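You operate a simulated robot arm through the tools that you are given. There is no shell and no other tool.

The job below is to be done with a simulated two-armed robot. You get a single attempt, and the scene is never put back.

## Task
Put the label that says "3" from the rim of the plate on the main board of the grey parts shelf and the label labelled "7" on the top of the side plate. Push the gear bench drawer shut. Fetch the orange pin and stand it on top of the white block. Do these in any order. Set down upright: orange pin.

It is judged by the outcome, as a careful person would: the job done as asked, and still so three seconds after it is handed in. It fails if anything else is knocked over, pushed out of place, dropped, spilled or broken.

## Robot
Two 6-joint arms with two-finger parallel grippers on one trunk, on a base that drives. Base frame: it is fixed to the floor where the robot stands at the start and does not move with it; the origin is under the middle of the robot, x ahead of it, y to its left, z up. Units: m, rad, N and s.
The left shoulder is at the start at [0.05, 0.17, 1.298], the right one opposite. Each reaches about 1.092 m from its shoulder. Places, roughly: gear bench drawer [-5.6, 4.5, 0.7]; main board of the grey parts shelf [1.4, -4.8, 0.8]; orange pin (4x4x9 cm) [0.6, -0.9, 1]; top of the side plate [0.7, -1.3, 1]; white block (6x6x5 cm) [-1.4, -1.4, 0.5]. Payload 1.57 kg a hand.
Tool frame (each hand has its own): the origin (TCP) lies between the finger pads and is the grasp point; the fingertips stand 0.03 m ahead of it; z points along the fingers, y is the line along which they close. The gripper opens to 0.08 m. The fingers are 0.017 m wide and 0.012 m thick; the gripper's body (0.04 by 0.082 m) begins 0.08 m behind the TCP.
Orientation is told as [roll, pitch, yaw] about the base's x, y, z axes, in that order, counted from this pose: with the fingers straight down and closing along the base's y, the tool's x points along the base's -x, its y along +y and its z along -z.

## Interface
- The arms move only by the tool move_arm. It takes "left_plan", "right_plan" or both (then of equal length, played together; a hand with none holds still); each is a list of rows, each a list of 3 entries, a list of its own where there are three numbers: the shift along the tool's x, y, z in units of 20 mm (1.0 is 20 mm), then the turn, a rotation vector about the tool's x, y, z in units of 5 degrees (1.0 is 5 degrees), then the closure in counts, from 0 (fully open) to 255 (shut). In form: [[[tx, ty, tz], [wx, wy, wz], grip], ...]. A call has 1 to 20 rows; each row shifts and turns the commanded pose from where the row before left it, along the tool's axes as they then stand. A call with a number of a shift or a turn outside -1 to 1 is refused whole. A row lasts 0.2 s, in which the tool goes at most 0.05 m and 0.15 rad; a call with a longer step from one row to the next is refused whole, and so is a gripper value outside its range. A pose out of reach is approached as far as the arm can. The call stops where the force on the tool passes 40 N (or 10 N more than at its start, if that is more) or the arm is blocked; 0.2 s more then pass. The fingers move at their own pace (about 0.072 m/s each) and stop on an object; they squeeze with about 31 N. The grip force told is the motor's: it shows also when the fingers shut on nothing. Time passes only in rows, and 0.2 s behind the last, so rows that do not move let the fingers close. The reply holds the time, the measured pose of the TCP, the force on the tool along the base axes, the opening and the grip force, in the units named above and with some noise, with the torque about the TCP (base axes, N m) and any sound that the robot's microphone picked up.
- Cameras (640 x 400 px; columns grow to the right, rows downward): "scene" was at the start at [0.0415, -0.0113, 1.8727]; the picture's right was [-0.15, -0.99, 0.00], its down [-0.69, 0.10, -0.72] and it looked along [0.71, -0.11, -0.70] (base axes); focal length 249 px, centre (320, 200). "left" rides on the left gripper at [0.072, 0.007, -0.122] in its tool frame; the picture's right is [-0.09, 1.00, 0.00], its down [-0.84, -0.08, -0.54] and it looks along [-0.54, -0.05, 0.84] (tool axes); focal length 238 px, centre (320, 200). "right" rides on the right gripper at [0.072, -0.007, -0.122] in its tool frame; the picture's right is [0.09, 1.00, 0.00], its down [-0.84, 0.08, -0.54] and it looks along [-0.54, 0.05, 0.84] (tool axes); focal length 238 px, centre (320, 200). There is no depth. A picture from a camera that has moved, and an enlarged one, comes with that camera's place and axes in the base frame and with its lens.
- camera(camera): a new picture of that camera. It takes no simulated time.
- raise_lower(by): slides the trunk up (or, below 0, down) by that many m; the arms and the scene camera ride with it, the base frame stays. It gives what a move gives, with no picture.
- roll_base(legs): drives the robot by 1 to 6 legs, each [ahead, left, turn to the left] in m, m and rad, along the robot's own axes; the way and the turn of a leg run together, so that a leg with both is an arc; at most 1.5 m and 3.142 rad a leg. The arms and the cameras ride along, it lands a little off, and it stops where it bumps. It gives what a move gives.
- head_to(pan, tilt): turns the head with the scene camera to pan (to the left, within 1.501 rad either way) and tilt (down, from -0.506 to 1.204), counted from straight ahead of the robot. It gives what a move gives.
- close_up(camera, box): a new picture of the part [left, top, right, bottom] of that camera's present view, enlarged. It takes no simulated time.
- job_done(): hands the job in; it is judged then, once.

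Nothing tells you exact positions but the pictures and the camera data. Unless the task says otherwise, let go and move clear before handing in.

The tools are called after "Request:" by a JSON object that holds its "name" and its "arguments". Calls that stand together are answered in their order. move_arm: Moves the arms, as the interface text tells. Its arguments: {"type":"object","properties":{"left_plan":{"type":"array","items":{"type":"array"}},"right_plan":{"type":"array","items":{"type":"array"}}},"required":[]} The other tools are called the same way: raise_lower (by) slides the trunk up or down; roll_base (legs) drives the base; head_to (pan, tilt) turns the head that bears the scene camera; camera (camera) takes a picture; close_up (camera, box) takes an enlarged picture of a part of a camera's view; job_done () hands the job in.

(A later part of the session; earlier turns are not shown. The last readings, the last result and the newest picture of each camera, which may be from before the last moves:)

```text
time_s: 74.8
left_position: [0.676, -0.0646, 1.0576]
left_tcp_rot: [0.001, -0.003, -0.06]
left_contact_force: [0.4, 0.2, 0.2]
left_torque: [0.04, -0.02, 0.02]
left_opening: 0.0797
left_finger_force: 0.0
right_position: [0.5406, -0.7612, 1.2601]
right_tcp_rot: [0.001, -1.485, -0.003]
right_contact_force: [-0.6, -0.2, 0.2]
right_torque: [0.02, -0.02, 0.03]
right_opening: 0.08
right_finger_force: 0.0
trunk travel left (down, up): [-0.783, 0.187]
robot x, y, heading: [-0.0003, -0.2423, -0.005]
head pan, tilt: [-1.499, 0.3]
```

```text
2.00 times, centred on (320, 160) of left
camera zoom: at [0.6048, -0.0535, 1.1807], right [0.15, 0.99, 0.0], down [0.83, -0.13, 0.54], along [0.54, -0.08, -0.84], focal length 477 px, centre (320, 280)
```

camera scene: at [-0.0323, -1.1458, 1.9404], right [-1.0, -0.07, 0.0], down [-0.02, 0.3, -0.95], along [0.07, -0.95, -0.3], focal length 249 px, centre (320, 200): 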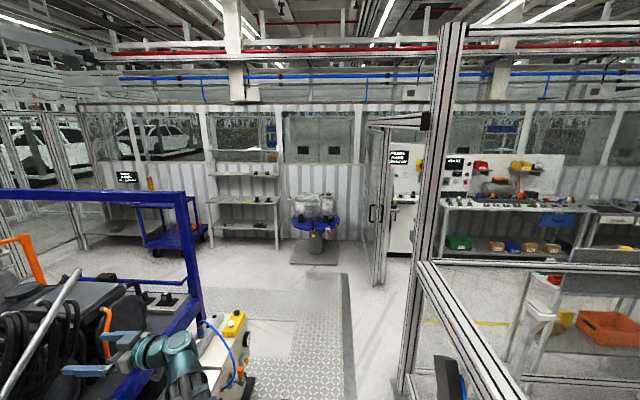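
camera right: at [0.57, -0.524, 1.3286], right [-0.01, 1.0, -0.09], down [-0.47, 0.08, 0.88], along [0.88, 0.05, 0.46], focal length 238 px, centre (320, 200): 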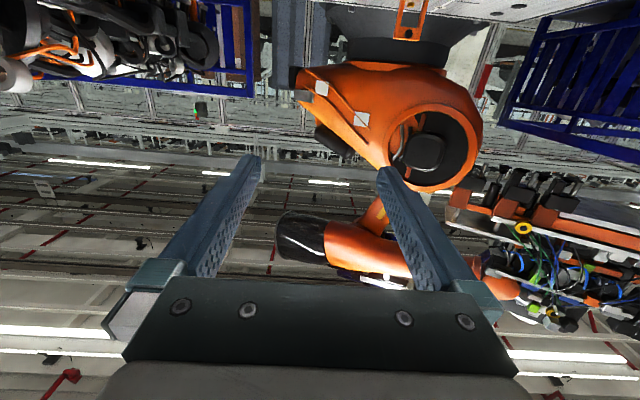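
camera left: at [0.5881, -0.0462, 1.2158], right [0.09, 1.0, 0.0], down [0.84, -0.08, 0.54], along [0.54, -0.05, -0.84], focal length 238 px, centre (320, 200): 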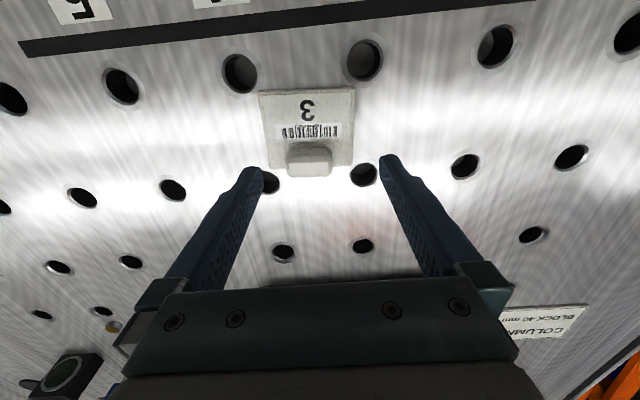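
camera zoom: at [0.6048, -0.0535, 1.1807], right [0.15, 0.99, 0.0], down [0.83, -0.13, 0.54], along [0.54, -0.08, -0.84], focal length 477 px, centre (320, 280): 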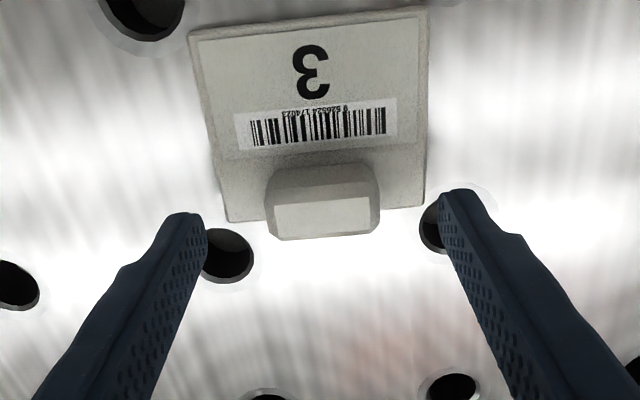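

Alignment matches the earlier good grasp. Lowering the last 13 mm, closing and lifting.

Request:
{"name": "raise_lower", "arguments": {"by": -0.013}}

Request:
{"name": "move_arm", "arguments": {"left_plan": [[[0, 0, 0], [0, 0, 0], 255], [[0, 0, 0], [0, 0, 0], 255], [[0, 0, 0], [0, 0, 0], 255], [[0, 0, 0], [0, 0, 0], 255], [[0, 0, 0], [0, 0, 0], 255]]}}

Request:
{"name": "raise_lower", "arguments": {"by": 0.17}}

Request:
{"name": "camera", "arguments": {"camera": "left"}}

```text
time_s: 75.4
left_position: [0.6768, -0.0657, 1.0459]
left_tcp_rot: [0.002, -0.001, -0.06]
left_contact_force: [0.9, 0.0, 0.0]
left_torque: [0.0, -0.03, 0.0]
left_opening: 0.08
left_finger_force: 0.1
right_position: [0.5407, -0.7621, 1.2474]
right_tcp_rot: [0.002, -1.486, -0.002]
right_contact_force: [-0.8, -0.2, -0.4]
right_torque: [0.0, -0.03, 0.0]
right_opening: 0.0803
right_finger_force: 0.1
trunk travel left (down, up): [-0.77, 0.2]
robot x, y, heading: [0.0027, -0.2468, 0.002]
head pan, tilt: [-1.499, 0.3]
```

```text
time_s: 76.6
left_position: [0.6761, -0.0643, 1.0444]
left_tcp_rot: [0.002, -0.003, -0.06]
left_contact_force: [1.0, 0.7, 1.0]
left_torque: [-0.01, -0.07, -0.02]
left_opening: 0.0395
left_finger_force: 31.3
right_position: [0.5416, -0.7618, 1.2468]
right_tcp_rot: [0.001, -1.484, -0.002]
right_contact_force: [-0.2, -0.2, 0.8]
right_torque: [0.0, -0.01, 0.02]
right_opening: 0.0802
right_finger_force: 0.0
trunk travel left (down, up): [-0.77, 0.2]
robot x, y, heading: [0.0023, -0.2475, -0.004]
head pan, tilt: [-1.499, 0.3]
```

```text
time_s: 78.5
left_position: [0.6754, -0.0656, 1.215]
left_tcp_rot: [0.002, -0.001, -0.061]
left_contact_force: [0.0, -0.1, -1.0]
left_torque: [0.04, 0.03, -0.02]
left_opening: 0.0391
left_finger_force: 31.3
right_position: [0.5433, -0.7609, 1.4163]
right_tcp_rot: [0.001, -1.485, -0.002]
right_contact_force: [0.1, 0.3, 0.4]
right_torque: [0.01, -0.02, 0.01]
right_opening: 0.0801
right_finger_force: 0.1
trunk travel left (down, up): [-0.94, 0.03]
robot x, y, heading: [-0.0002, -0.242, -0.002]
head pan, tilt: [-1.499, 0.3]
```

```text
taken
camera left: at [0.605, -0.0536, 1.3376], right [0.15, 0.99, 0.0], down [0.83, -0.13, 0.54], along [0.54, -0.08, -0.84], focal length 238 px, centre (320, 200)
```

left: 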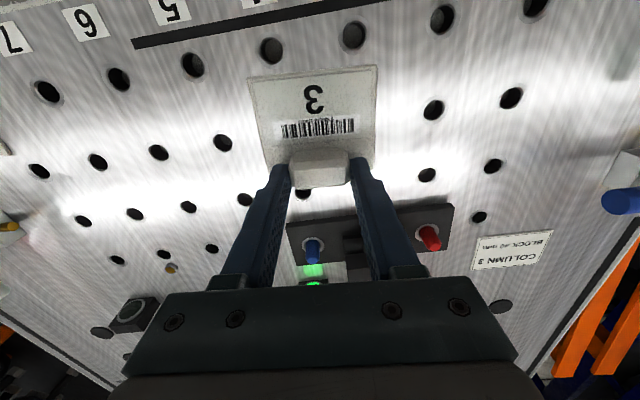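

Label "3" is held. I'll retract the left hand, then tilt it up out of the way so the right hand can come down for the pin.

Request:
{"name": "move_arm", "arguments": {"left_plan": [[[1, 0, 0], [0, 0, 0], 255], [[1, 0, 0], [0, 0, 0], 255], [[1, 0, 0], [0, 0, 0], 255], [[1, 0, 0], [0, 0, 0], 255], [[1, 0, 0], [0, 0, 0], 255], [[1, 0, 0], [0, 0, 0], 255], [[1, 0, 0], [0, 0, 0], 255], [[1, 0, 0], [0, 0, 0], 255], [[1, 0, 0], [0, 0, 0], 255]]}}

Request:
{"name": "move_arm", "arguments": {"left_plan": [[[-0.959, 0, -0.042], [0, -1, 0], 255], [[-0.959, 0, -0.042], [0, -1, 0], 255], [[-0.959, 0, -0.042], [0, -1, 0], 255], [[-0.959, 0, -0.042], [0, -1, 0], 255], [[-0.959, 0, -0.042], [0, -1, 0], 255], [[-0.959, 0, -0.042], [0, -1, 0], 255], [[-0.959, 0, -0.042], [0, -1, 0], 255], [[-0.959, 0, -0.042], [0, -1, 0], 255], [[-0.959, 0, -0.042], [0, -1, 0], 255], [[-0.959, 0, -0.042], [0, -1, 0], 255], [[-0.959, 0, -0.042], [0, -1, 0], 255], [[-0.959, 0, -0.042], [0, -1, 0], 255], [[-0.959, 0, -0.042], [0, -1, 0], 255], [[-0.959, 0, -0.042], [0, -1, 0], 255], [[-0.959, 0, -0.042], [0, -1, 0], 255], [[-0.959, 0, -0.042], [0, -1, 0], 255], [[-0.959, 0, -0.042], [0, -1, 0], 255]]}}

Request:
{"name": "camera", "arguments": {"camera": "left"}}

```text
time_s: 80.5
left_position: [0.4969, -0.0527, 1.2164]
left_tcp_rot: [0.002, -0.002, -0.062]
left_contact_force: [-0.3, -0.5, -1.5]
left_torque: [-0.01, -0.06, 0.0]
left_opening: 0.0391
left_finger_force: 30.8
right_position: [0.5416, -0.7629, 1.4165]
right_tcp_rot: [0.002, -1.485, -0.002]
right_contact_force: [0.7, -0.1, 0.3]
right_torque: [0.03, -0.01, 0.03]
right_opening: 0.08
right_finger_force: 0.0
trunk travel left (down, up): [-0.94, 0.03]
robot x, y, heading: [0.0042, -0.2426, -0.005]
head pan, tilt: [-1.499, 0.3]
```

```text
time_s: 84.1
left_position: [0.716, -0.0662, 1.4157]
left_tcp_rot: [0.027, -1.486, -0.083]
left_contact_force: [-0.1, 0.3, -1.3]
left_torque: [-0.01, 0.03, -0.05]
left_opening: 0.0391
left_finger_force: 31.2
right_position: [0.5423, -0.7628, 1.4163]
right_tcp_rot: [0.0, -1.483, -0.001]
right_contact_force: [0.2, -0.4, -0.4]
right_torque: [-0.03, 0.0, -0.01]
right_opening: 0.0801
right_finger_force: 0.1
trunk travel left (down, up): [-0.94, 0.03]
robot x, y, heading: [0.0003, -0.2449, 0.002]
head pan, tilt: [-1.499, 0.3]
```

```text
taken
camera left: at [0.5898, -0.0519, 1.356], right [0.07, 0.99, 0.09], down [-0.47, -0.05, 0.88], along [0.88, -0.1, 0.47], focal length 238 px, centre (320, 200)
```

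left: 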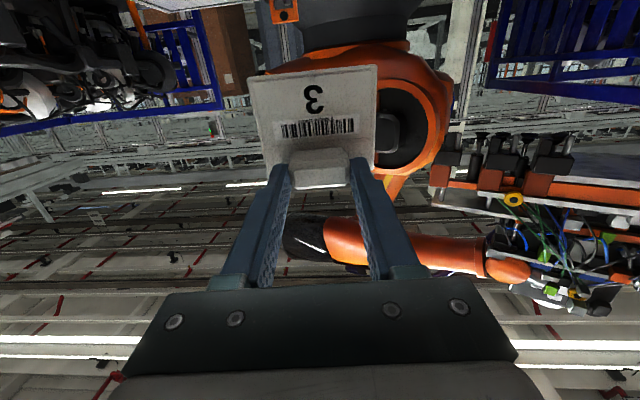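

The label holds while tilted up. Now tilting the right hand down and reaching above the pin.

Request:
{"name": "move_arm", "arguments": {"right_plan": [[[0.959, 0, -0.042], [0, 1, 0], 0], [[0.959, 0, -0.042], [0, 1, 0], 0], [[0.959, 0, -0.042], [0, 1, 0], 0], [[0.959, 0, -0.042], [0, 1, 0], 0], [[0.959, 0, -0.042], [0, 1, 0], 0], [[0.959, 0, -0.042], [0, 1, 0], 0], [[0.959, 0, -0.042], [0, 1, 0], 0], [[0.959, 0, -0.042], [0, 1, 0], 0], [[0.959, 0, -0.042], [0, 1, 0], 0], [[0.959, 0, -0.042], [0, 1, 0], 0], [[0.959, 0, -0.042], [0, 1, 0], 0], [[0.959, 0, -0.042], [0, 1, 0], 0], [[0.959, 0, -0.042], [0, 1, 0], 0], [[0.959, 0, -0.042], [0, 1, 0], 0], [[0.959, 0, -0.042], [0, 1, 0], 0], [[0.959, 0, -0.042], [0, 1, 0], 0], [[0.959, 0, -0.042], [0, 1, 0], 0]]}}

Request:
{"name": "camera", "arguments": {"camera": "right"}}

```text
time_s: 87.7
left_position: [0.7165, -0.0657, 1.4168]
left_tcp_rot: [0.012, -1.486, -0.072]
left_contact_force: [0.2, 0.6, -1.8]
left_torque: [0.0, 0.0, -0.02]
left_opening: 0.0389
left_finger_force: 31.2
right_position: [0.3206, -0.7617, 1.2159]
right_tcp_rot: [0.0, 0.002, 0.0]
right_contact_force: [-0.6, 0.2, -0.8]
right_torque: [0.0, -0.03, 0.01]
right_opening: 0.0801
right_finger_force: 0.1
trunk travel left (down, up): [-0.94, 0.03]
robot x, y, heading: [0.0035, -0.2468, 0.005]
head pan, tilt: [-1.499, 0.3]
```

```text
taken
camera right: at [0.2491, -0.7692, 1.3383], right [-0.09, 1.0, 0.0], down [0.84, 0.08, 0.54], along [0.54, 0.05, -0.84], focal length 238 px, centre (320, 200)
```

right: 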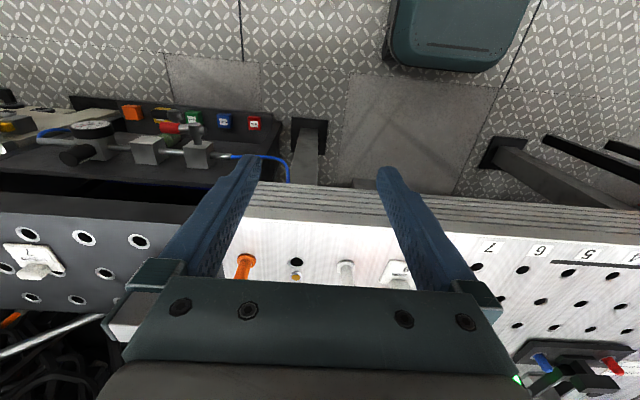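

The pin is ahead-right. I'll extend the right hand to just short of it and look again.

Request:
{"name": "move_arm", "arguments": {"right_plan": [[[-1, -0.5, 0], [0, 0, 0], 0], [[-1, -0.5, 0], [0, 0, 0], 0], [[-1, -0.5, 0], [0, 0, 0], 0], [[-1, -0.5, 0], [0, 0, 0], 0], [[-1, -0.5, 0], [0, 0, 0], 0], [[-1, -0.5, 0], [0, 0, 0], 0], [[-1, -0.5, 0], [0, 0, 0], 0], [[-1, -0.5, 0], [0, 0, 0], 0], [[-1, -0.5, 0], [0, 0, 0], 0], [[-1, -0.5, 0], [0, 0, 0], 0], [[-1, -0.5, 0], [0, 0, 0], 0], [[-1, -0.5, 0], [0, 0, 0], 0]]}}

Request:
{"name": "camera", "arguments": {"camera": "right"}}

Request:
{"name": "close_up", "arguments": {"camera": "right", "box": [240, 60, 440, 200]}}

Request:
{"name": "head_to", "arguments": {"pan": -0.8, "tilt": 0.8}}

Request:
{"name": "camera", "arguments": {"camera": "scene"}}

```text
time_s: 90.3
left_position: [0.7164, -0.0662, 1.4173]
left_tcp_rot: [0.014, -1.485, -0.074]
left_contact_force: [0.2, 0.2, -0.2]
left_torque: [0.01, 0.04, 0.0]
left_opening: 0.0392
left_finger_force: 31.4
right_position: [0.5637, -0.8837, 1.2147]
right_tcp_rot: [0.0, -0.001, 0.001]
right_contact_force: [0.6, -0.2, 0.1]
right_torque: [0.0, 0.0, -0.01]
right_opening: 0.0801
right_finger_force: 0.1
trunk travel left (down, up): [-0.94, 0.03]
robot x, y, heading: [0.0025, -0.2473, 0.0]
head pan, tilt: [-1.499, 0.3]
```

```text
taken
camera right: at [0.4907, -0.8909, 1.3378], right [-0.09, 1.0, 0.0], down [0.84, 0.08, 0.54], along [0.54, 0.05, -0.84], focal length 238 px, centre (320, 200)
```

right: 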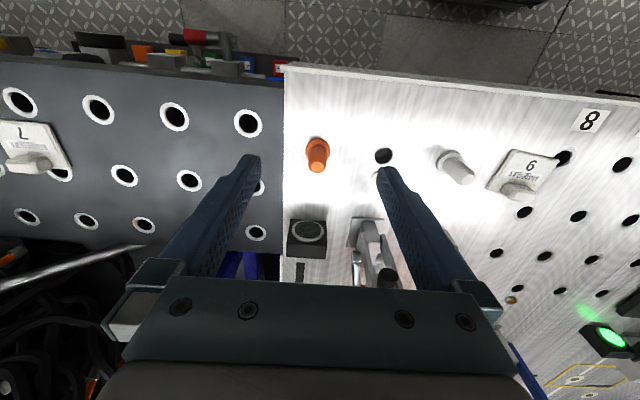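

```text
2.86 times, centred on (340, 130) of right
camera zoom: at [0.4907, -0.8909, 1.3378], right [-0.09, 1.0, 0.0], down [0.84, 0.08, 0.54], along [0.54, 0.05, -0.84], focal length 681 px, centre (263, 400)
```

zoom: 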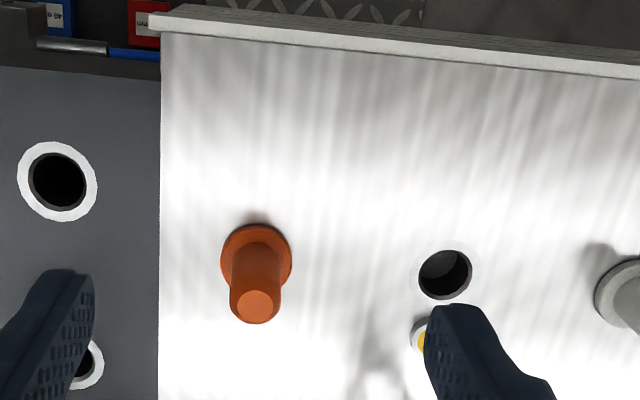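

```text
time_s: 91.4
left_position: [0.7167, -0.0666, 1.4168]
left_tcp_rot: [0.012, -1.485, -0.071]
left_contact_force: [-0.3, 0.7, -1.1]
left_torque: [0.0, 0.03, 0.01]
left_opening: 0.039
left_finger_force: 30.7
right_position: [0.5621, -0.8832, 1.2163]
right_tcp_rot: [0.001, 0.001, -0.001]
right_contact_force: [-0.6, -0.2, 0.2]
right_torque: [0.0, 0.01, -0.03]
right_opening: 0.0796
right_finger_force: 0.0
trunk travel left (down, up): [-0.94, 0.03]
robot x, y, heading: [0.0016, -0.2432, -0.005]
head pan, tilt: [-0.799, 0.799]
```

```text
taken
camera scene: at [0.0194, -0.3022, 1.8982], right [-0.72, -0.7, 0.0], down [-0.5, 0.51, -0.7], along [0.49, -0.5, -0.72], focal length 249 px, centre (320, 200)
```

scene: 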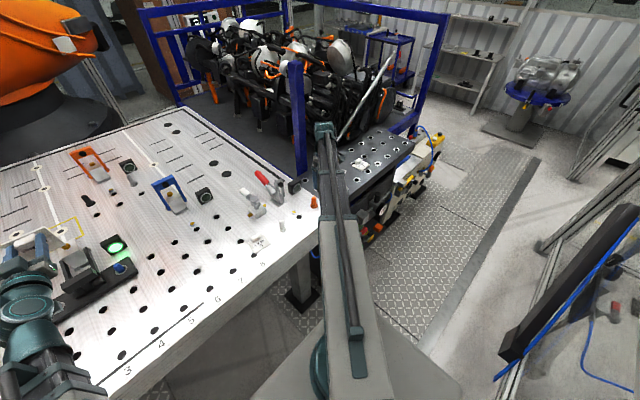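

The pin stands at about [0.619, -0.882] with its flange on the plate and top near z 1.06. I'll centre over it and lower part-way.

Request:
{"name": "move_arm", "arguments": {"right_plan": [[[-0.95, 0.03, 0], [0, 0, 0], 0], [[-0.95, 0.03, 0], [0, 0, 0], 0], [[-0.95, 0, 0], [0, 0, 0], 0]]}}

Request:
{"name": "raise_lower", "arguments": {"by": -0.1}}

Request:
{"name": "camera", "arguments": {"camera": "right"}}

Request:
{"name": "close_up", "arguments": {"camera": "right", "box": [220, 60, 420, 220]}}

Request:
{"name": "camera", "arguments": {"camera": "scene"}}

```text
time_s: 92.2
left_position: [0.7163, -0.0654, 1.4168]
left_tcp_rot: [0.013, -1.485, -0.074]
left_contact_force: [0.2, 0.2, 0.2]
left_torque: [0.02, 0.03, 0.02]
left_opening: 0.0392
left_finger_force: 31.5
right_position: [0.6216, -0.8816, 1.2152]
right_tcp_rot: [0.0, 0.0, 0.001]
right_contact_force: [0.4, -0.5, -0.2]
right_torque: [0.01, 0.01, 0.01]
right_opening: 0.0801
right_finger_force: 0.0
trunk travel left (down, up): [-0.94, 0.03]
robot x, y, heading: [0.0011, -0.2466, 0.001]
head pan, tilt: [-0.799, 0.799]
```

```text
time_s: 93.5
left_position: [0.7157, -0.0666, 1.3166]
left_tcp_rot: [0.013, -1.486, -0.071]
left_contact_force: [0.0, 1.1, -0.6]
left_torque: [-0.01, 0.01, 0.02]
left_opening: 0.0393
left_finger_force: 31.2
right_position: [0.62, -0.8815, 1.1154]
right_tcp_rot: [0.001, -0.002, -0.001]
right_contact_force: [-0.3, 0.5, -1.3]
right_torque: [0.02, -0.03, 0.0]
right_opening: 0.08
right_finger_force: 0.0
trunk travel left (down, up): [-0.84, 0.13]
robot x, y, heading: [0.0038, -0.2429, -0.001]
head pan, tilt: [-0.799, 0.799]
```

```text
taken
camera right: at [0.5478, -0.8879, 1.2382], right [-0.09, 1.0, 0.0], down [0.84, 0.08, 0.54], along [0.54, 0.05, -0.84], focal length 238 px, centre (320, 200)
```

right: 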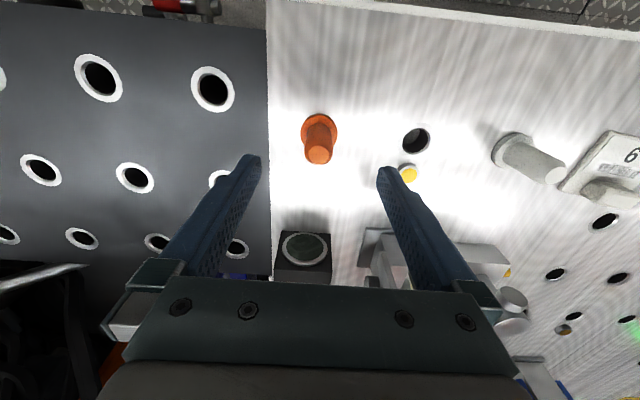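

```text
2.50 times, centred on (320, 140) of right
camera zoom: at [0.5478, -0.8879, 1.2382], right [-0.09, 1.0, 0.0], down [0.84, 0.08, 0.54], along [0.54, 0.05, -0.84], focal length 596 px, centre (320, 350)
```

zoom: 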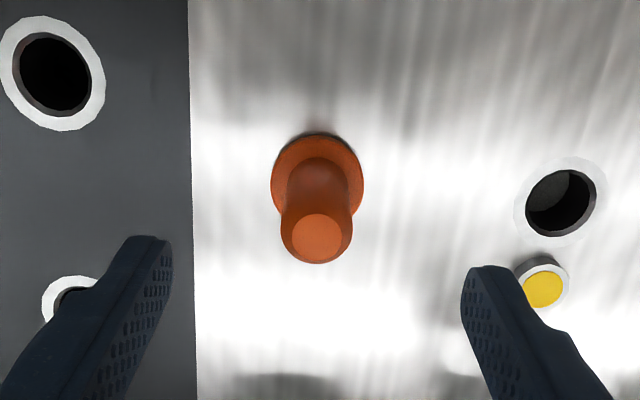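

```text
taken
camera scene: at [0.0194, -0.3021, 1.7981], right [-0.72, -0.7, 0.0], down [-0.5, 0.51, -0.7], along [0.49, -0.5, -0.72], focal length 249 px, centre (320, 200)
```

scene: 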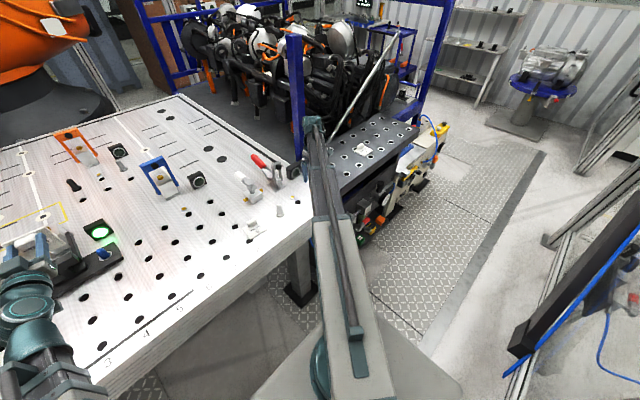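

Pin axis is at about [0.622, -0.882]; hand aligned within 2 mm. Lowering further.

Request:
{"name": "raise_lower", "arguments": {"by": -0.05}}

Request:
{"name": "close_up", "arguments": {"camera": "right", "box": [180, 60, 460, 260]}}

```text
time_s: 94.5
left_position: [0.7158, -0.0666, 1.2665]
left_tcp_rot: [0.011, -1.486, -0.072]
left_contact_force: [-0.3, -0.5, -1.3]
left_torque: [0.0, 0.03, 0.05]
left_opening: 0.0393
left_finger_force: 30.9
right_position: [0.6192, -0.8811, 1.0658]
right_tcp_rot: [0.0, -0.002, -0.001]
right_contact_force: [0.4, 0.0, 0.3]
right_torque: [0.01, 0.01, -0.01]
right_opening: 0.0798
right_finger_force: 0.0
trunk travel left (down, up): [-0.79, 0.18]
robot x, y, heading: [0.0007, -0.2438, -0.001]
head pan, tilt: [-0.799, 0.799]
```

```text
2.00 times, centred on (320, 160) of right
camera zoom: at [0.5478, -0.8878, 1.1882], right [-0.09, 1.0, 0.0], down [0.84, 0.08, 0.54], along [0.54, 0.05, -0.84], focal length 477 px, centre (320, 280)
```

zoom: 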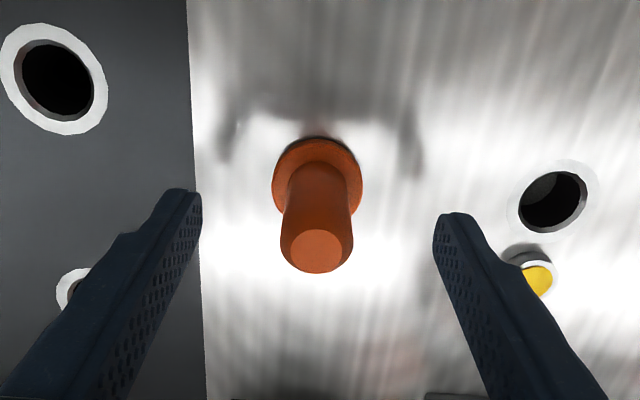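

Aligned well. Lowering 15 mm more and closing on the pin's shaft.

Request:
{"name": "raise_lower", "arguments": {"by": -0.015}}

Request:
{"name": "move_arm", "arguments": {"right_plan": [[[0, 0, 0], [0, 0, 0], 255], [[0, 0, 0], [0, 0, 0], 255], [[0, 0, 0], [0, 0, 0], 255], [[0, 0, 0], [0, 0, 0], 255], [[0, 0, 0], [0, 0, 0], 255], [[0, 0, 0], [0, 0, 0], 255]]}}

Request:
{"name": "close_up", "arguments": {"camera": "right", "box": [180, 60, 460, 260]}}

```text
time_s: 95.1
left_position: [0.7153, -0.0659, 1.2523]
left_tcp_rot: [0.011, -1.486, -0.073]
left_contact_force: [0.2, -0.5, -0.4]
left_torque: [-0.03, 0.06, -0.01]
left_opening: 0.0391
left_finger_force: 31.2
right_position: [0.6202, -0.88, 1.0495]
right_tcp_rot: [-0.001, -0.001, 0.001]
right_contact_force: [-0.7, -0.2, -0.1]
right_torque: [-0.02, -0.02, -0.01]
right_opening: 0.0799
right_finger_force: 0.0
trunk travel left (down, up): [-0.775, 0.195]
robot x, y, heading: [0.0005, -0.2436, -0.0]
head pan, tilt: [-0.799, 0.799]
```

```text
time_s: 96.5
left_position: [0.7149, -0.0671, 1.253]
left_tcp_rot: [0.013, -1.485, -0.073]
left_contact_force: [-0.6, -0.8, 0.3]
left_torque: [-0.01, 0.02, 0.01]
left_opening: 0.0392
left_finger_force: 31.1
right_position: [0.6208, -0.8807, 1.0503]
right_tcp_rot: [0.0, 0.0, 0.0]
right_contact_force: [0.8, -0.2, -0.3]
right_torque: [-0.01, -0.01, 0.02]
right_opening: 0.023
right_finger_force: 31.0
trunk travel left (down, up): [-0.775, 0.195]
robot x, y, heading: [0.0026, -0.2463, 0.001]
head pan, tilt: [-0.799, 0.799]
```

```text
2.00 times, centred on (320, 160) of right
camera zoom: at [0.5479, -0.888, 1.1731], right [-0.09, 1.0, 0.0], down [0.84, 0.08, 0.54], along [0.54, 0.05, -0.84], focal length 477 px, centre (320, 280)
```

zoom: 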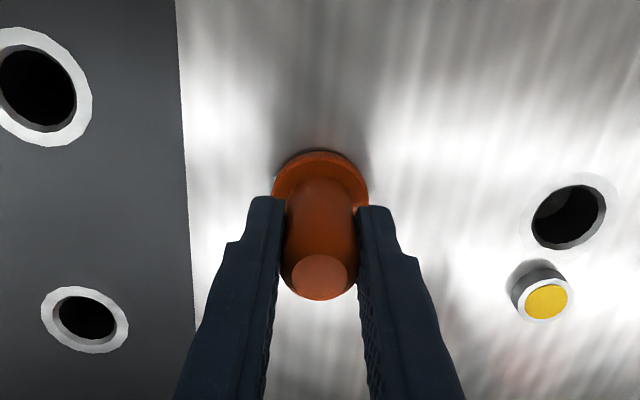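

The pin is gripped at 2.3 cm. I'll lift it slowly and see what is under the flange.

Request:
{"name": "raise_lower", "arguments": {"by": 0.03}}

Request:
{"name": "raise_lower", "arguments": {"by": 0.14}}

Request:
{"name": "camera", "arguments": {"camera": "right"}}

Request:
{"name": "close_up", "arguments": {"camera": "scene", "box": [260, 140, 360, 240]}}

```text
time_s: 97.2
left_position: [0.7172, -0.0657, 1.2814]
left_tcp_rot: [0.013, -1.486, -0.074]
left_contact_force: [0.1, -0.5, -0.1]
left_torque: [0.01, 0.02, -0.03]
left_opening: 0.0391
left_finger_force: 30.6
right_position: [0.6203, -0.8804, 1.0805]
right_tcp_rot: [0.0, 0.001, 0.001]
right_contact_force: [-0.3, -0.3, -1.6]
right_torque: [0.02, 0.01, -0.01]
right_opening: 0.023
right_finger_force: 31.0
trunk travel left (down, up): [-0.805, 0.165]
robot x, y, heading: [0.0025, -0.2439, -0.001]
head pan, tilt: [-0.799, 0.799]
```

```text
time_s: 98.9
left_position: [0.7167, -0.0662, 1.4206]
left_tcp_rot: [0.014, -1.483, -0.074]
left_contact_force: [-0.3, -0.4, -0.7]
left_torque: [-0.04, 0.07, 0.01]
left_opening: 0.0391
left_finger_force: 31.3
right_position: [0.6211, -0.8805, 1.2197]
right_tcp_rot: [-0.001, 0.0, -0.002]
right_contact_force: [0.3, 0.6, -2.1]
right_torque: [0.01, -0.02, 0.01]
right_opening: 0.023
right_finger_force: 30.4
trunk travel left (down, up): [-0.945, 0.025]
robot x, y, heading: [0.0039, -0.2442, -0.004]
head pan, tilt: [-0.799, 0.799]
```

```text
taken
camera right: at [0.5482, -0.8881, 1.3428], right [-0.09, 1.0, 0.0], down [0.84, 0.08, 0.54], along [0.54, 0.05, -0.84], focal length 238 px, centre (320, 200)
```

right: 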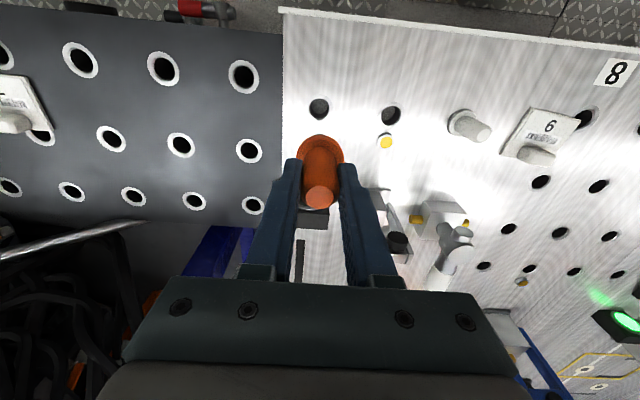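

```text
4.00 times, centred on (310, 190) of scene
camera zoom: at [0.0199, -0.3024, 1.903], right [-0.72, -0.7, 0.0], down [-0.5, 0.51, -0.7], along [0.49, -0.5, -0.72], focal length 997 px, centre (360, 240)
```

zoom: 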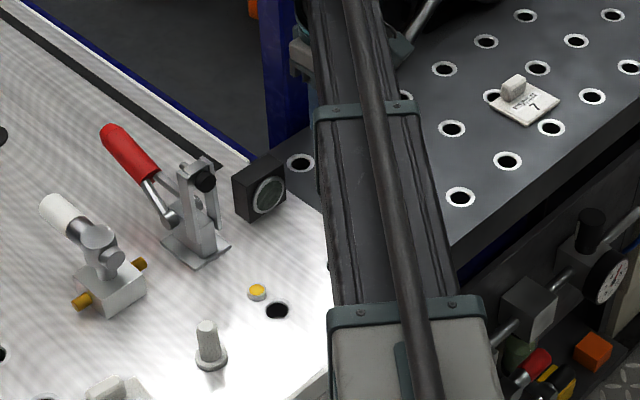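

A hole is left where the pin stood, so the pin has a spigot under its flange; the white block may have a matching hole. I'll retract the right hand and then survey for the white block.

Request:
{"name": "move_arm", "arguments": {"right_plan": [[[1, 0.4, 0], [0, 0, 0], 255], [[1, 0.4, 0], [0, 0, 0], 255], [[1, 0.4, 0], [0, 0, 0], 255], [[1, 0.4, 0], [0, 0, 0], 255], [[1, 0.4, 0], [0, 0, 0], 255], [[1, 0.4, 0], [0, 0, 0], 255], [[1, 0.4, 0], [0, 0, 0], 255], [[1, 0.4, 0], [0, 0, 0], 255], [[1, 0.4, 0], [0, 0, 0], 255], [[1, 0.4, 0], [0, 0, 0], 255], [[1, 0.4, 0], [0, 0, 0], 255], [[1, 0.4, 0], [0, 0, 0], 255], [[1, 0.4, 0], [0, 0, 0], 255]]}}

Request:
{"name": "head_to", "arguments": {"pan": -1.5, "tilt": 0.6}}

Request:
{"name": "camera", "arguments": {"camera": "scene"}}

Request:
{"name": "close_up", "arguments": {"camera": "scene", "box": [420, 220, 640, 400]}}

Request:
{"name": "head_to", "arguments": {"pan": 1.5, "tilt": 0.6}}

Request:
{"name": "camera", "arguments": {"camera": "scene"}}

```text
time_s: 101.7
left_position: [0.7161, -0.0659, 1.421]
left_tcp_rot: [0.012, -1.486, -0.071]
left_contact_force: [-0.4, 0.8, -1.4]
left_torque: [-0.03, -0.01, 0.02]
left_opening: 0.0392
left_finger_force: 31.0
right_position: [0.3603, -0.7764, 1.2204]
right_tcp_rot: [-0.001, -0.001, 0.002]
right_contact_force: [0.4, 0.6, -2.2]
right_torque: [-0.01, 0.03, 0.0]
right_opening: 0.023
right_finger_force: 30.5
trunk travel left (down, up): [-0.945, 0.025]
robot x, y, heading: [0.0019, -0.2427, -0.002]
head pan, tilt: [-0.799, 0.799]
```

```text
time_s: 102.8
left_position: [0.7151, -0.0671, 1.4218]
left_tcp_rot: [0.014, -1.487, -0.073]
left_contact_force: [0.4, 0.3, -1.3]
left_torque: [-0.01, -0.01, 0.01]
left_opening: 0.0394
left_finger_force: 30.8
right_position: [0.3606, -0.7761, 1.22]
right_tcp_rot: [0.0, 0.0, 0.0]
right_contact_force: [0.8, 0.7, -2.8]
right_torque: [0.01, 0.0, 0.0]
right_opening: 0.0231
right_finger_force: 30.7
trunk travel left (down, up): [-0.945, 0.025]
robot x, y, heading: [0.0033, -0.2415, 0.0]
head pan, tilt: [-1.499, 0.6]
```

```text
taken
camera scene: at [-0.0301, -0.3327, 1.92], right [-1.0, -0.07, 0.0], down [-0.04, 0.56, -0.82], along [0.06, -0.82, -0.57], focal length 249 px, centre (320, 200)
```

scene: 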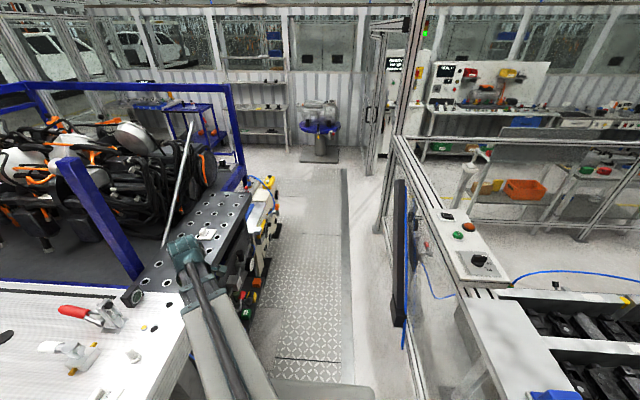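

```text
2.22 times, centred on (530, 310) of scene
camera zoom: at [-0.0301, -0.3327, 1.92], right [-1.0, -0.07, 0.0], down [-0.04, 0.56, -0.82], along [0.06, -0.82, -0.57], focal length 554 px, centre (-147, -44)
```

zoom: 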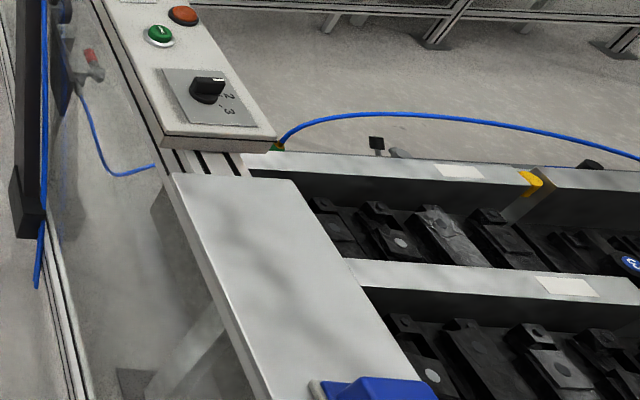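

```text
time_s: 105.4
left_position: [0.7161, -0.0671, 1.422]
left_tcp_rot: [0.013, -1.487, -0.073]
left_contact_force: [0.2, -0.3, 0.1]
left_torque: [-0.02, 0.0, 0.01]
left_opening: 0.0393
left_finger_force: 30.9
right_position: [0.3623, -0.7767, 1.2197]
right_tcp_rot: [0.0, 0.0, 0.0]
right_contact_force: [0.2, -0.2, -2.3]
right_torque: [-0.01, 0.0, -0.01]
right_opening: 0.023
right_finger_force: 31.0
trunk travel left (down, up): [-0.945, 0.025]
robot x, y, heading: [0.0062, -0.2479, 0.002]
head pan, tilt: [1.499, 0.6]
```

```text
taken
camera scene: at [-0.0302, -0.1563, 1.92], right [1.0, -0.07, 0.0], down [-0.04, -0.56, -0.83], along [0.06, 0.82, -0.56], focal length 249 px, centre (320, 200)
```

scene: 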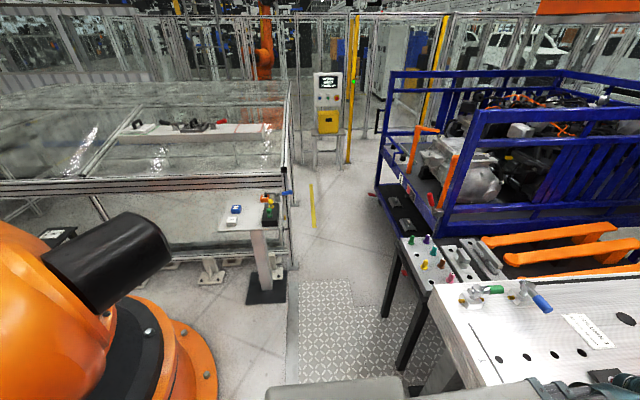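

I'll tuck the right hand in front of the robot, so I can turn to face down the aisle without sweeping over the fence.

Request:
{"name": "move_arm", "arguments": {"right_plan": [[[-0.32, 0.96, 0], [0, 0, 0], 255], [[-0.32, 0.96, 0], [0, 0, 0], 255], [[-0.32, 0.96, 0], [0, 0, 0], 255], [[-0.32, 0.96, 0], [0, 0, 0], 255], [[-0.32, 0.96, 0], [0, 0, 0], 255], [[-0.32, 0.96, 0], [0, 0, 0], 255], [[-0.32, 0.96, 0], [0, 0, 0], 255], [[-0.32, 0.96, 0], [0, 0, 0], 255], [[-0.32, 0.96, 0], [0, 0, 0], 255], [[-0.32, 0.96, 0], [0, 0, 0], 255], [[-0.32, 0.96, 0], [0, 0, 0], 255], [[-0.32, 0.96, 0], [0, 0, 0], 255], [[-0.32, 0.96, 0], [0, 0, 0], 255], [[-0.32, 0.96, 0], [0, 0, 0], 255], [[-0.32, 0.96, 0], [0, 0, 0], 255], [[-0.32, 0.96, 0], [0, 0, 0], 255]]}}

Request:
{"name": "head_to", "arguments": {"pan": -0.3, "tilt": 1.0}}

Request:
{"name": "camera", "arguments": {"camera": "scene"}}

```text
time_s: 108.8
left_position: [0.7166, -0.0649, 1.4226]
left_tcp_rot: [0.008, -1.486, -0.069]
left_contact_force: [0.2, -0.1, -1.4]
left_torque: [0.03, 0.04, -0.01]
left_opening: 0.0391
left_finger_force: 30.6
right_position: [0.4634, -0.4671, 1.2207]
right_tcp_rot: [0.0, 0.001, 0.001]
right_contact_force: [-0.6, 0.1, -2.2]
right_torque: [-0.02, -0.02, -0.01]
right_opening: 0.0231
right_finger_force: 31.1
trunk travel left (down, up): [-0.945, 0.025]
robot x, y, heading: [0.0049, -0.2442, 0.001]
head pan, tilt: [1.499, 0.6]
```

```text
time_s: 110.6
left_position: [0.7161, -0.0664, 1.4207]
left_tcp_rot: [0.013, -1.485, -0.071]
left_contact_force: [0.1, 0.3, -0.3]
left_torque: [0.02, 0.01, 0.02]
left_opening: 0.0392
left_finger_force: 31.4
right_position: [0.4646, -0.4681, 1.2195]
right_tcp_rot: [0.0, 0.0, 0.001]
right_contact_force: [-0.2, -0.7, -3.1]
right_torque: [0.02, 0.05, 0.01]
right_opening: 0.0231
right_finger_force: 31.0
trunk travel left (down, up): [-0.945, 0.025]
robot x, y, heading: [0.0055, -0.2435, 0.004]
head pan, tilt: [-0.3, 1.0]
```

```text
taken
camera scene: at [0.03, -0.2649, 1.888], right [-0.3, -0.96, 0.0], down [-0.8, 0.25, -0.54], along [0.52, -0.16, -0.84], focal length 249 px, centre (320, 200)
```

scene: 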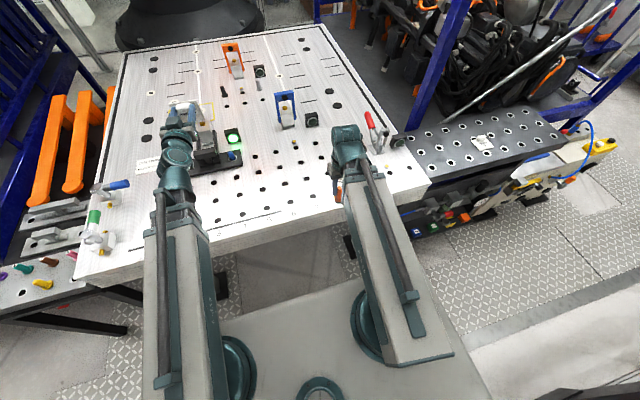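

Both hands are in front. I'll turn right 90° in place to face down the aisle.

Request:
{"name": "roll_base", "arguments": {"legs": [[0, 0, -0.785]]}}

Request:
{"name": "camera", "arguments": {"camera": "scene"}}

Request:
{"name": "roll_base", "arguments": {"legs": [[0, 0, -0.785]]}}

Request:
{"name": "head_to", "arguments": {"pan": 0.0, "tilt": 0.5}}

Request:
{"name": "camera", "arguments": {"camera": "scene"}}

Request:
{"name": "head_to", "arguments": {"pan": -0.9, "tilt": 0.6}}

Request:
{"name": "camera", "arguments": {"camera": "scene"}}

Request:
{"name": "head_to", "arguments": {"pan": -1.5, "tilt": 0.5}}

Request:
{"name": "camera", "arguments": {"camera": "scene"}}

```text
time_s: 113.0
left_position: [0.6299, -0.629, 1.422]
left_tcp_rot: [0.014, -1.485, -0.867]
left_contact_force: [0.4, -0.8, -1.2]
left_torque: [0.0, 0.05, 0.0]
left_opening: 0.0391
left_finger_force: 31.0
right_position: [0.1677, -0.7302, 1.2203]
right_tcp_rot: [0.001, -0.001, -0.794]
right_contact_force: [0.4, 0.2, -2.0]
right_torque: [0.0, 0.03, 0.0]
right_opening: 0.0231
right_finger_force: 31.0
trunk travel left (down, up): [-0.945, 0.025]
robot x, y, heading: [0.004, -0.2473, -0.796]
head pan, tilt: [-0.3, 1.0]
```

```text
taken
camera scene: at [0.007, -0.2781, 1.888], right [-0.89, -0.46, 0.0], down [-0.39, 0.75, -0.54], along [0.25, -0.48, -0.84], focal length 249 px, centre (320, 200)
```

scene: 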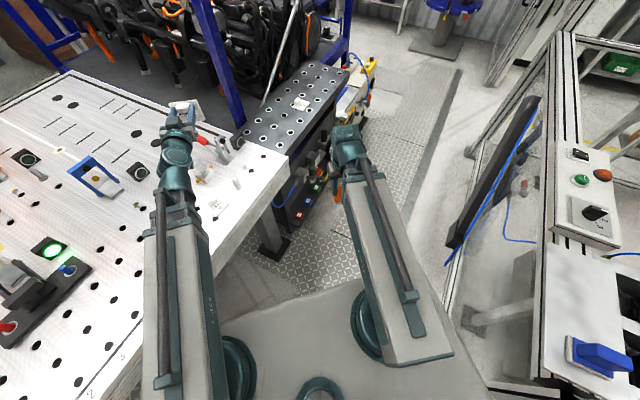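

```text
time_s: 115.5
left_position: [0.1822, -0.9591, 1.4206]
left_tcp_rot: [0.012, -1.485, -1.645]
left_contact_force: [0.0, 0.9, -1.3]
left_torque: [0.05, 0.02, 0.02]
left_opening: 0.0392
left_finger_force: 31.0
right_position: [-0.2206, -0.7075, 1.2208]
right_tcp_rot: [0.0, -0.001, -1.569]
right_contact_force: [0.1, -0.6, -2.0]
right_torque: [-0.02, 0.0, 0.01]
right_opening: 0.0229
right_finger_force: 30.8
trunk travel left (down, up): [-0.945, 0.025]
robot x, y, heading: [0.0029, -0.244, -1.572]
head pan, tilt: [-0.3, 1.0]
```

```text
time_s: 116.4
left_position: [0.1821, -0.9576, 1.4224]
left_tcp_rot: [0.015, -1.486, -1.645]
left_contact_force: [-0.8, -0.3, -0.6]
left_torque: [0.03, 0.01, 0.0]
left_opening: 0.0393
left_finger_force: 31.0
right_position: [-0.2199, -0.7066, 1.2204]
right_tcp_rot: [0.001, 0.0, -1.569]
right_contact_force: [0.2, -0.2, -1.9]
right_torque: [0.0, -0.02, 0.0]
right_opening: 0.0232
right_finger_force: 31.0
trunk travel left (down, up): [-0.945, 0.025]
robot x, y, heading: [0.0026, -0.2464, -1.57]
head pan, tilt: [0.0, 0.499]
```

```text
taken
camera scene: at [0.003, -0.2956, 1.929], right [-1.0, 0.0, 0.0], down [0.0, 0.48, -0.88], along [0.0, -0.88, -0.48], focal length 249 px, centre (320, 200)
```

scene: 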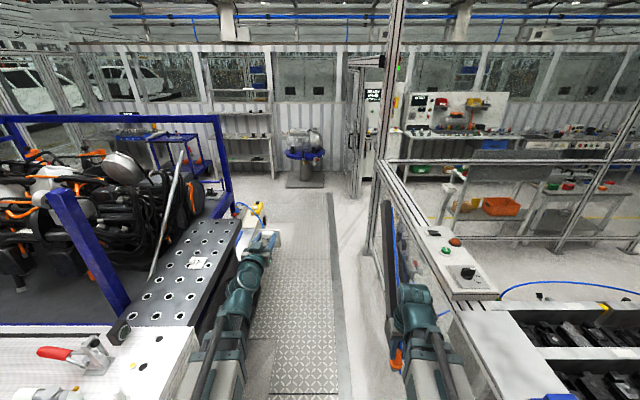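

```text
time_s: 117.6
left_position: [0.1819, -0.9589, 1.4216]
left_tcp_rot: [0.014, -1.486, -1.641]
left_contact_force: [0.5, -0.3, -1.0]
left_torque: [0.02, 0.0, 0.02]
left_opening: 0.0391
left_finger_force: 30.7
right_position: [-0.2203, -0.7069, 1.2201]
right_tcp_rot: [0.0, -0.002, -1.569]
right_contact_force: [0.4, -1.0, -3.1]
right_torque: [0.0, 0.03, 0.02]
right_opening: 0.0228
right_finger_force: 31.3
trunk travel left (down, up): [-0.945, 0.025]
robot x, y, heading: [0.0036, -0.2443, -1.569]
head pan, tilt: [-0.901, 0.6]
```

```text
taken
camera scene: at [-0.0662, -0.2597, 1.92], right [-0.62, 0.78, 0.0], down [0.44, 0.35, -0.83], along [-0.65, -0.51, -0.56], focal length 249 px, centre (320, 200)
```

scene: 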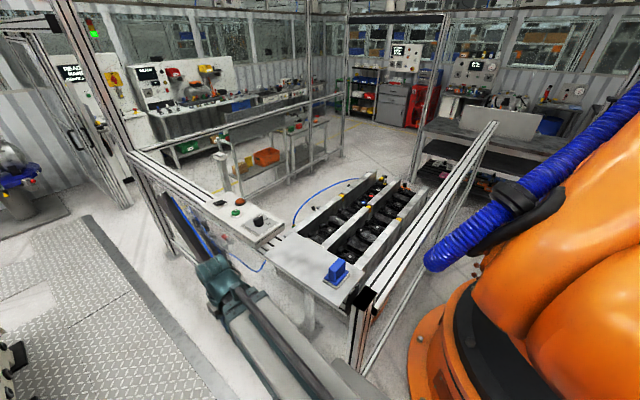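

```text
time_s: 118.6
left_position: [0.182, -0.9581, 1.4219]
left_tcp_rot: [0.015, -1.487, -1.642]
left_contact_force: [0.5, -0.1, -0.2]
left_torque: [0.05, 0.0, -0.01]
left_opening: 0.0394
left_finger_force: 31.5
right_position: [-0.2205, -0.7066, 1.22]
right_tcp_rot: [-0.002, -0.001, -1.57]
right_contact_force: [-0.1, 0.1, -1.7]
right_torque: [0.01, -0.01, -0.02]
right_opening: 0.023
right_finger_force: 30.6
trunk travel left (down, up): [-0.945, 0.025]
robot x, y, heading: [0.0038, -0.2492, -1.574]
head pan, tilt: [-1.499, 0.499]
```

```text
taken
camera scene: at [-0.0877, -0.2113, 1.9291], right [-0.07, 1.0, 0.0], down [0.48, 0.04, -0.88], along [-0.88, -0.06, -0.48], focal length 249 px, centre (320, 200)
```

scene: 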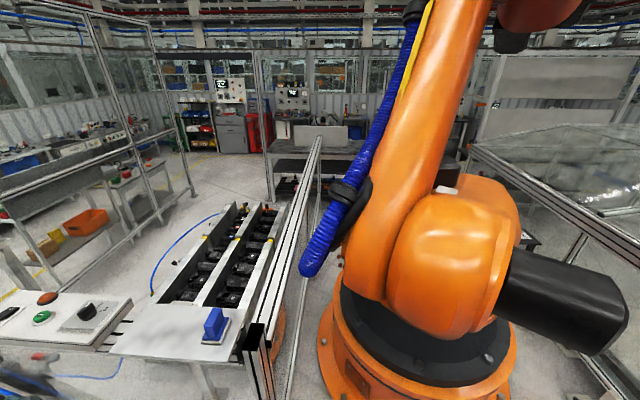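

I can now see the fixture tray clearly behind the fence. I'll zoom in on it to find the white block.

Request:
{"name": "close_up", "arguments": {"camera": "scene", "box": [130, 180, 330, 320]}}

Request:
{"name": "head_to", "arguments": {"pan": -1.1, "tilt": 0.6}}

Request:
{"name": "close_up", "arguments": {"camera": "scene", "box": [230, 150, 430, 300]}}

Request:
{"name": "close_up", "arguments": {"camera": "scene", "box": [60, 80, 300, 260]}}

```text
2.86 times, centred on (230, 250) of scene
camera zoom: at [-0.0877, -0.2113, 1.9291], right [-0.07, 1.0, 0.0], down [0.48, 0.04, -0.88], along [-0.88, -0.06, -0.48], focal length 712 px, centre (577, 57)
```

zoom: 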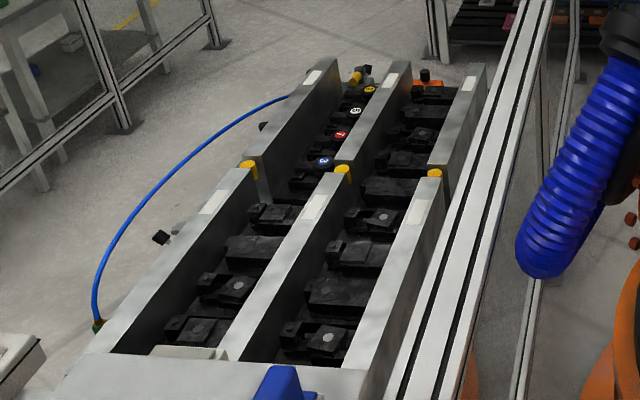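

```text
time_s: 119.5
left_position: [0.1818, -0.96, 1.422]
left_tcp_rot: [0.012, -1.486, -1.643]
left_contact_force: [-0.1, 0.5, -1.5]
left_torque: [0.01, 0.01, -0.01]
left_opening: 0.0393
left_finger_force: 30.8
right_position: [-0.2206, -0.7075, 1.2205]
right_tcp_rot: [0.001, 0.001, -1.57]
right_contact_force: [-0.6, -0.1, -2.3]
right_torque: [0.0, -0.04, -0.01]
right_opening: 0.0233
right_finger_force: 30.5
trunk travel left (down, up): [-0.945, 0.025]
robot x, y, heading: [0.004, -0.2453, -1.572]
head pan, tilt: [-1.1, 0.6]
```

```text
2.67 times, centred on (330, 225) of scene
camera zoom: at [-0.0758, -0.2448, 1.92], right [-0.45, 0.89, 0.0], down [0.5, 0.26, -0.83], along [-0.74, -0.37, -0.56], focal length 665 px, centre (293, 133)
```

zoom: 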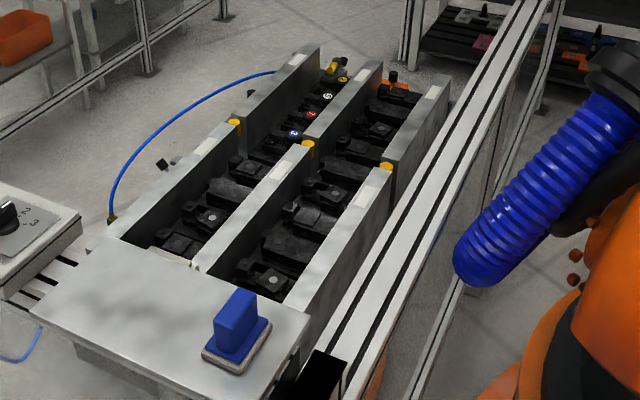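

```text
2.22 times, centred on (180, 170) of scene
camera zoom: at [-0.0758, -0.2448, 1.92], right [-0.45, 0.89, 0.0], down [0.5, 0.26, -0.83], along [-0.74, -0.37, -0.56], focal length 554 px, centre (631, 267)
```

zoom: 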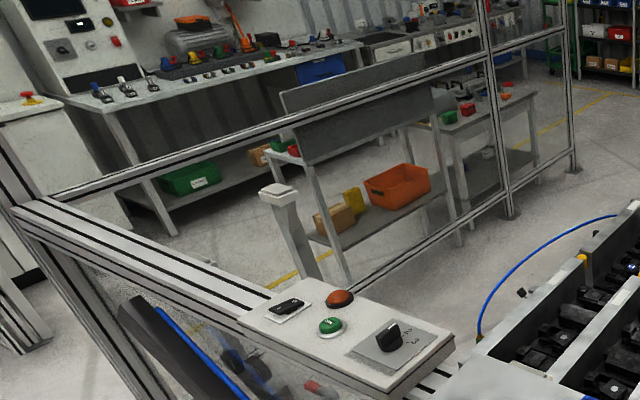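

The white block must be just beyond the tray's far rail (y ≈ -1.4), hidden from here; it's reachable only from the south-west side of the enclosure. I'll do the shelf first: driving down the aisle.

Request:
{"name": "head_to", "arguments": {"pan": 0.0, "tilt": 0.6}}

Request:
{"name": "roll_base", "arguments": {"legs": [[1.2, 0, 0]]}}

Request:
{"name": "camera", "arguments": {"camera": "scene"}}

```text
time_s: 120.8
left_position: [0.1825, -0.9588, 1.422]
left_tcp_rot: [0.014, -1.483, -1.643]
left_contact_force: [-0.6, 0.2, -1.0]
left_torque: [0.02, 0.01, 0.04]
left_opening: 0.0394
left_finger_force: 30.9
right_position: [-0.2188, -0.7072, 1.2206]
right_tcp_rot: [0.0, 0.001, -1.57]
right_contact_force: [-0.2, -0.7, -2.1]
right_torque: [-0.02, -0.05, -0.01]
right_opening: 0.0227
right_finger_force: 30.6
trunk travel left (down, up): [-0.945, 0.025]
robot x, y, heading: [-0.0004, -0.2431, -1.57]
head pan, tilt: [0.0, 0.6]
```

```text
time_s: 126.9
left_position: [0.1875, -2.1574, 1.4217]
left_tcp_rot: [0.013, -1.487, -1.638]
left_contact_force: [0.3, -0.2, -1.2]
left_torque: [0.04, 0.01, 0.01]
left_opening: 0.039
left_finger_force: 30.9
right_position: [-0.2157, -1.9062, 1.2196]
right_tcp_rot: [0.001, -0.001, -1.567]
right_contact_force: [0.3, -0.1, -2.8]
right_torque: [0.01, -0.02, 0.02]
right_opening: 0.0231
right_finger_force: 30.8
trunk travel left (down, up): [-0.945, 0.025]
robot x, y, heading: [0.0068, -1.4436, -1.566]
head pan, tilt: [0.0, 0.6]
```

```text
taken
camera scene: at [0.0059, -1.492, 1.92], right [-1.0, 0.0, 0.0], down [0.0, 0.57, -0.82], along [0.0, -0.82, -0.57], focal length 249 px, centre (320, 200)
```

scene: 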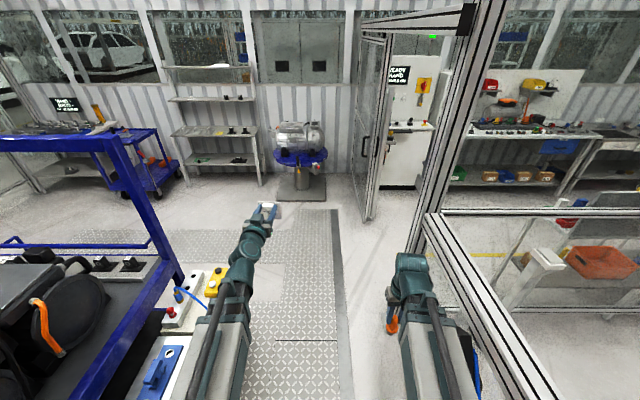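

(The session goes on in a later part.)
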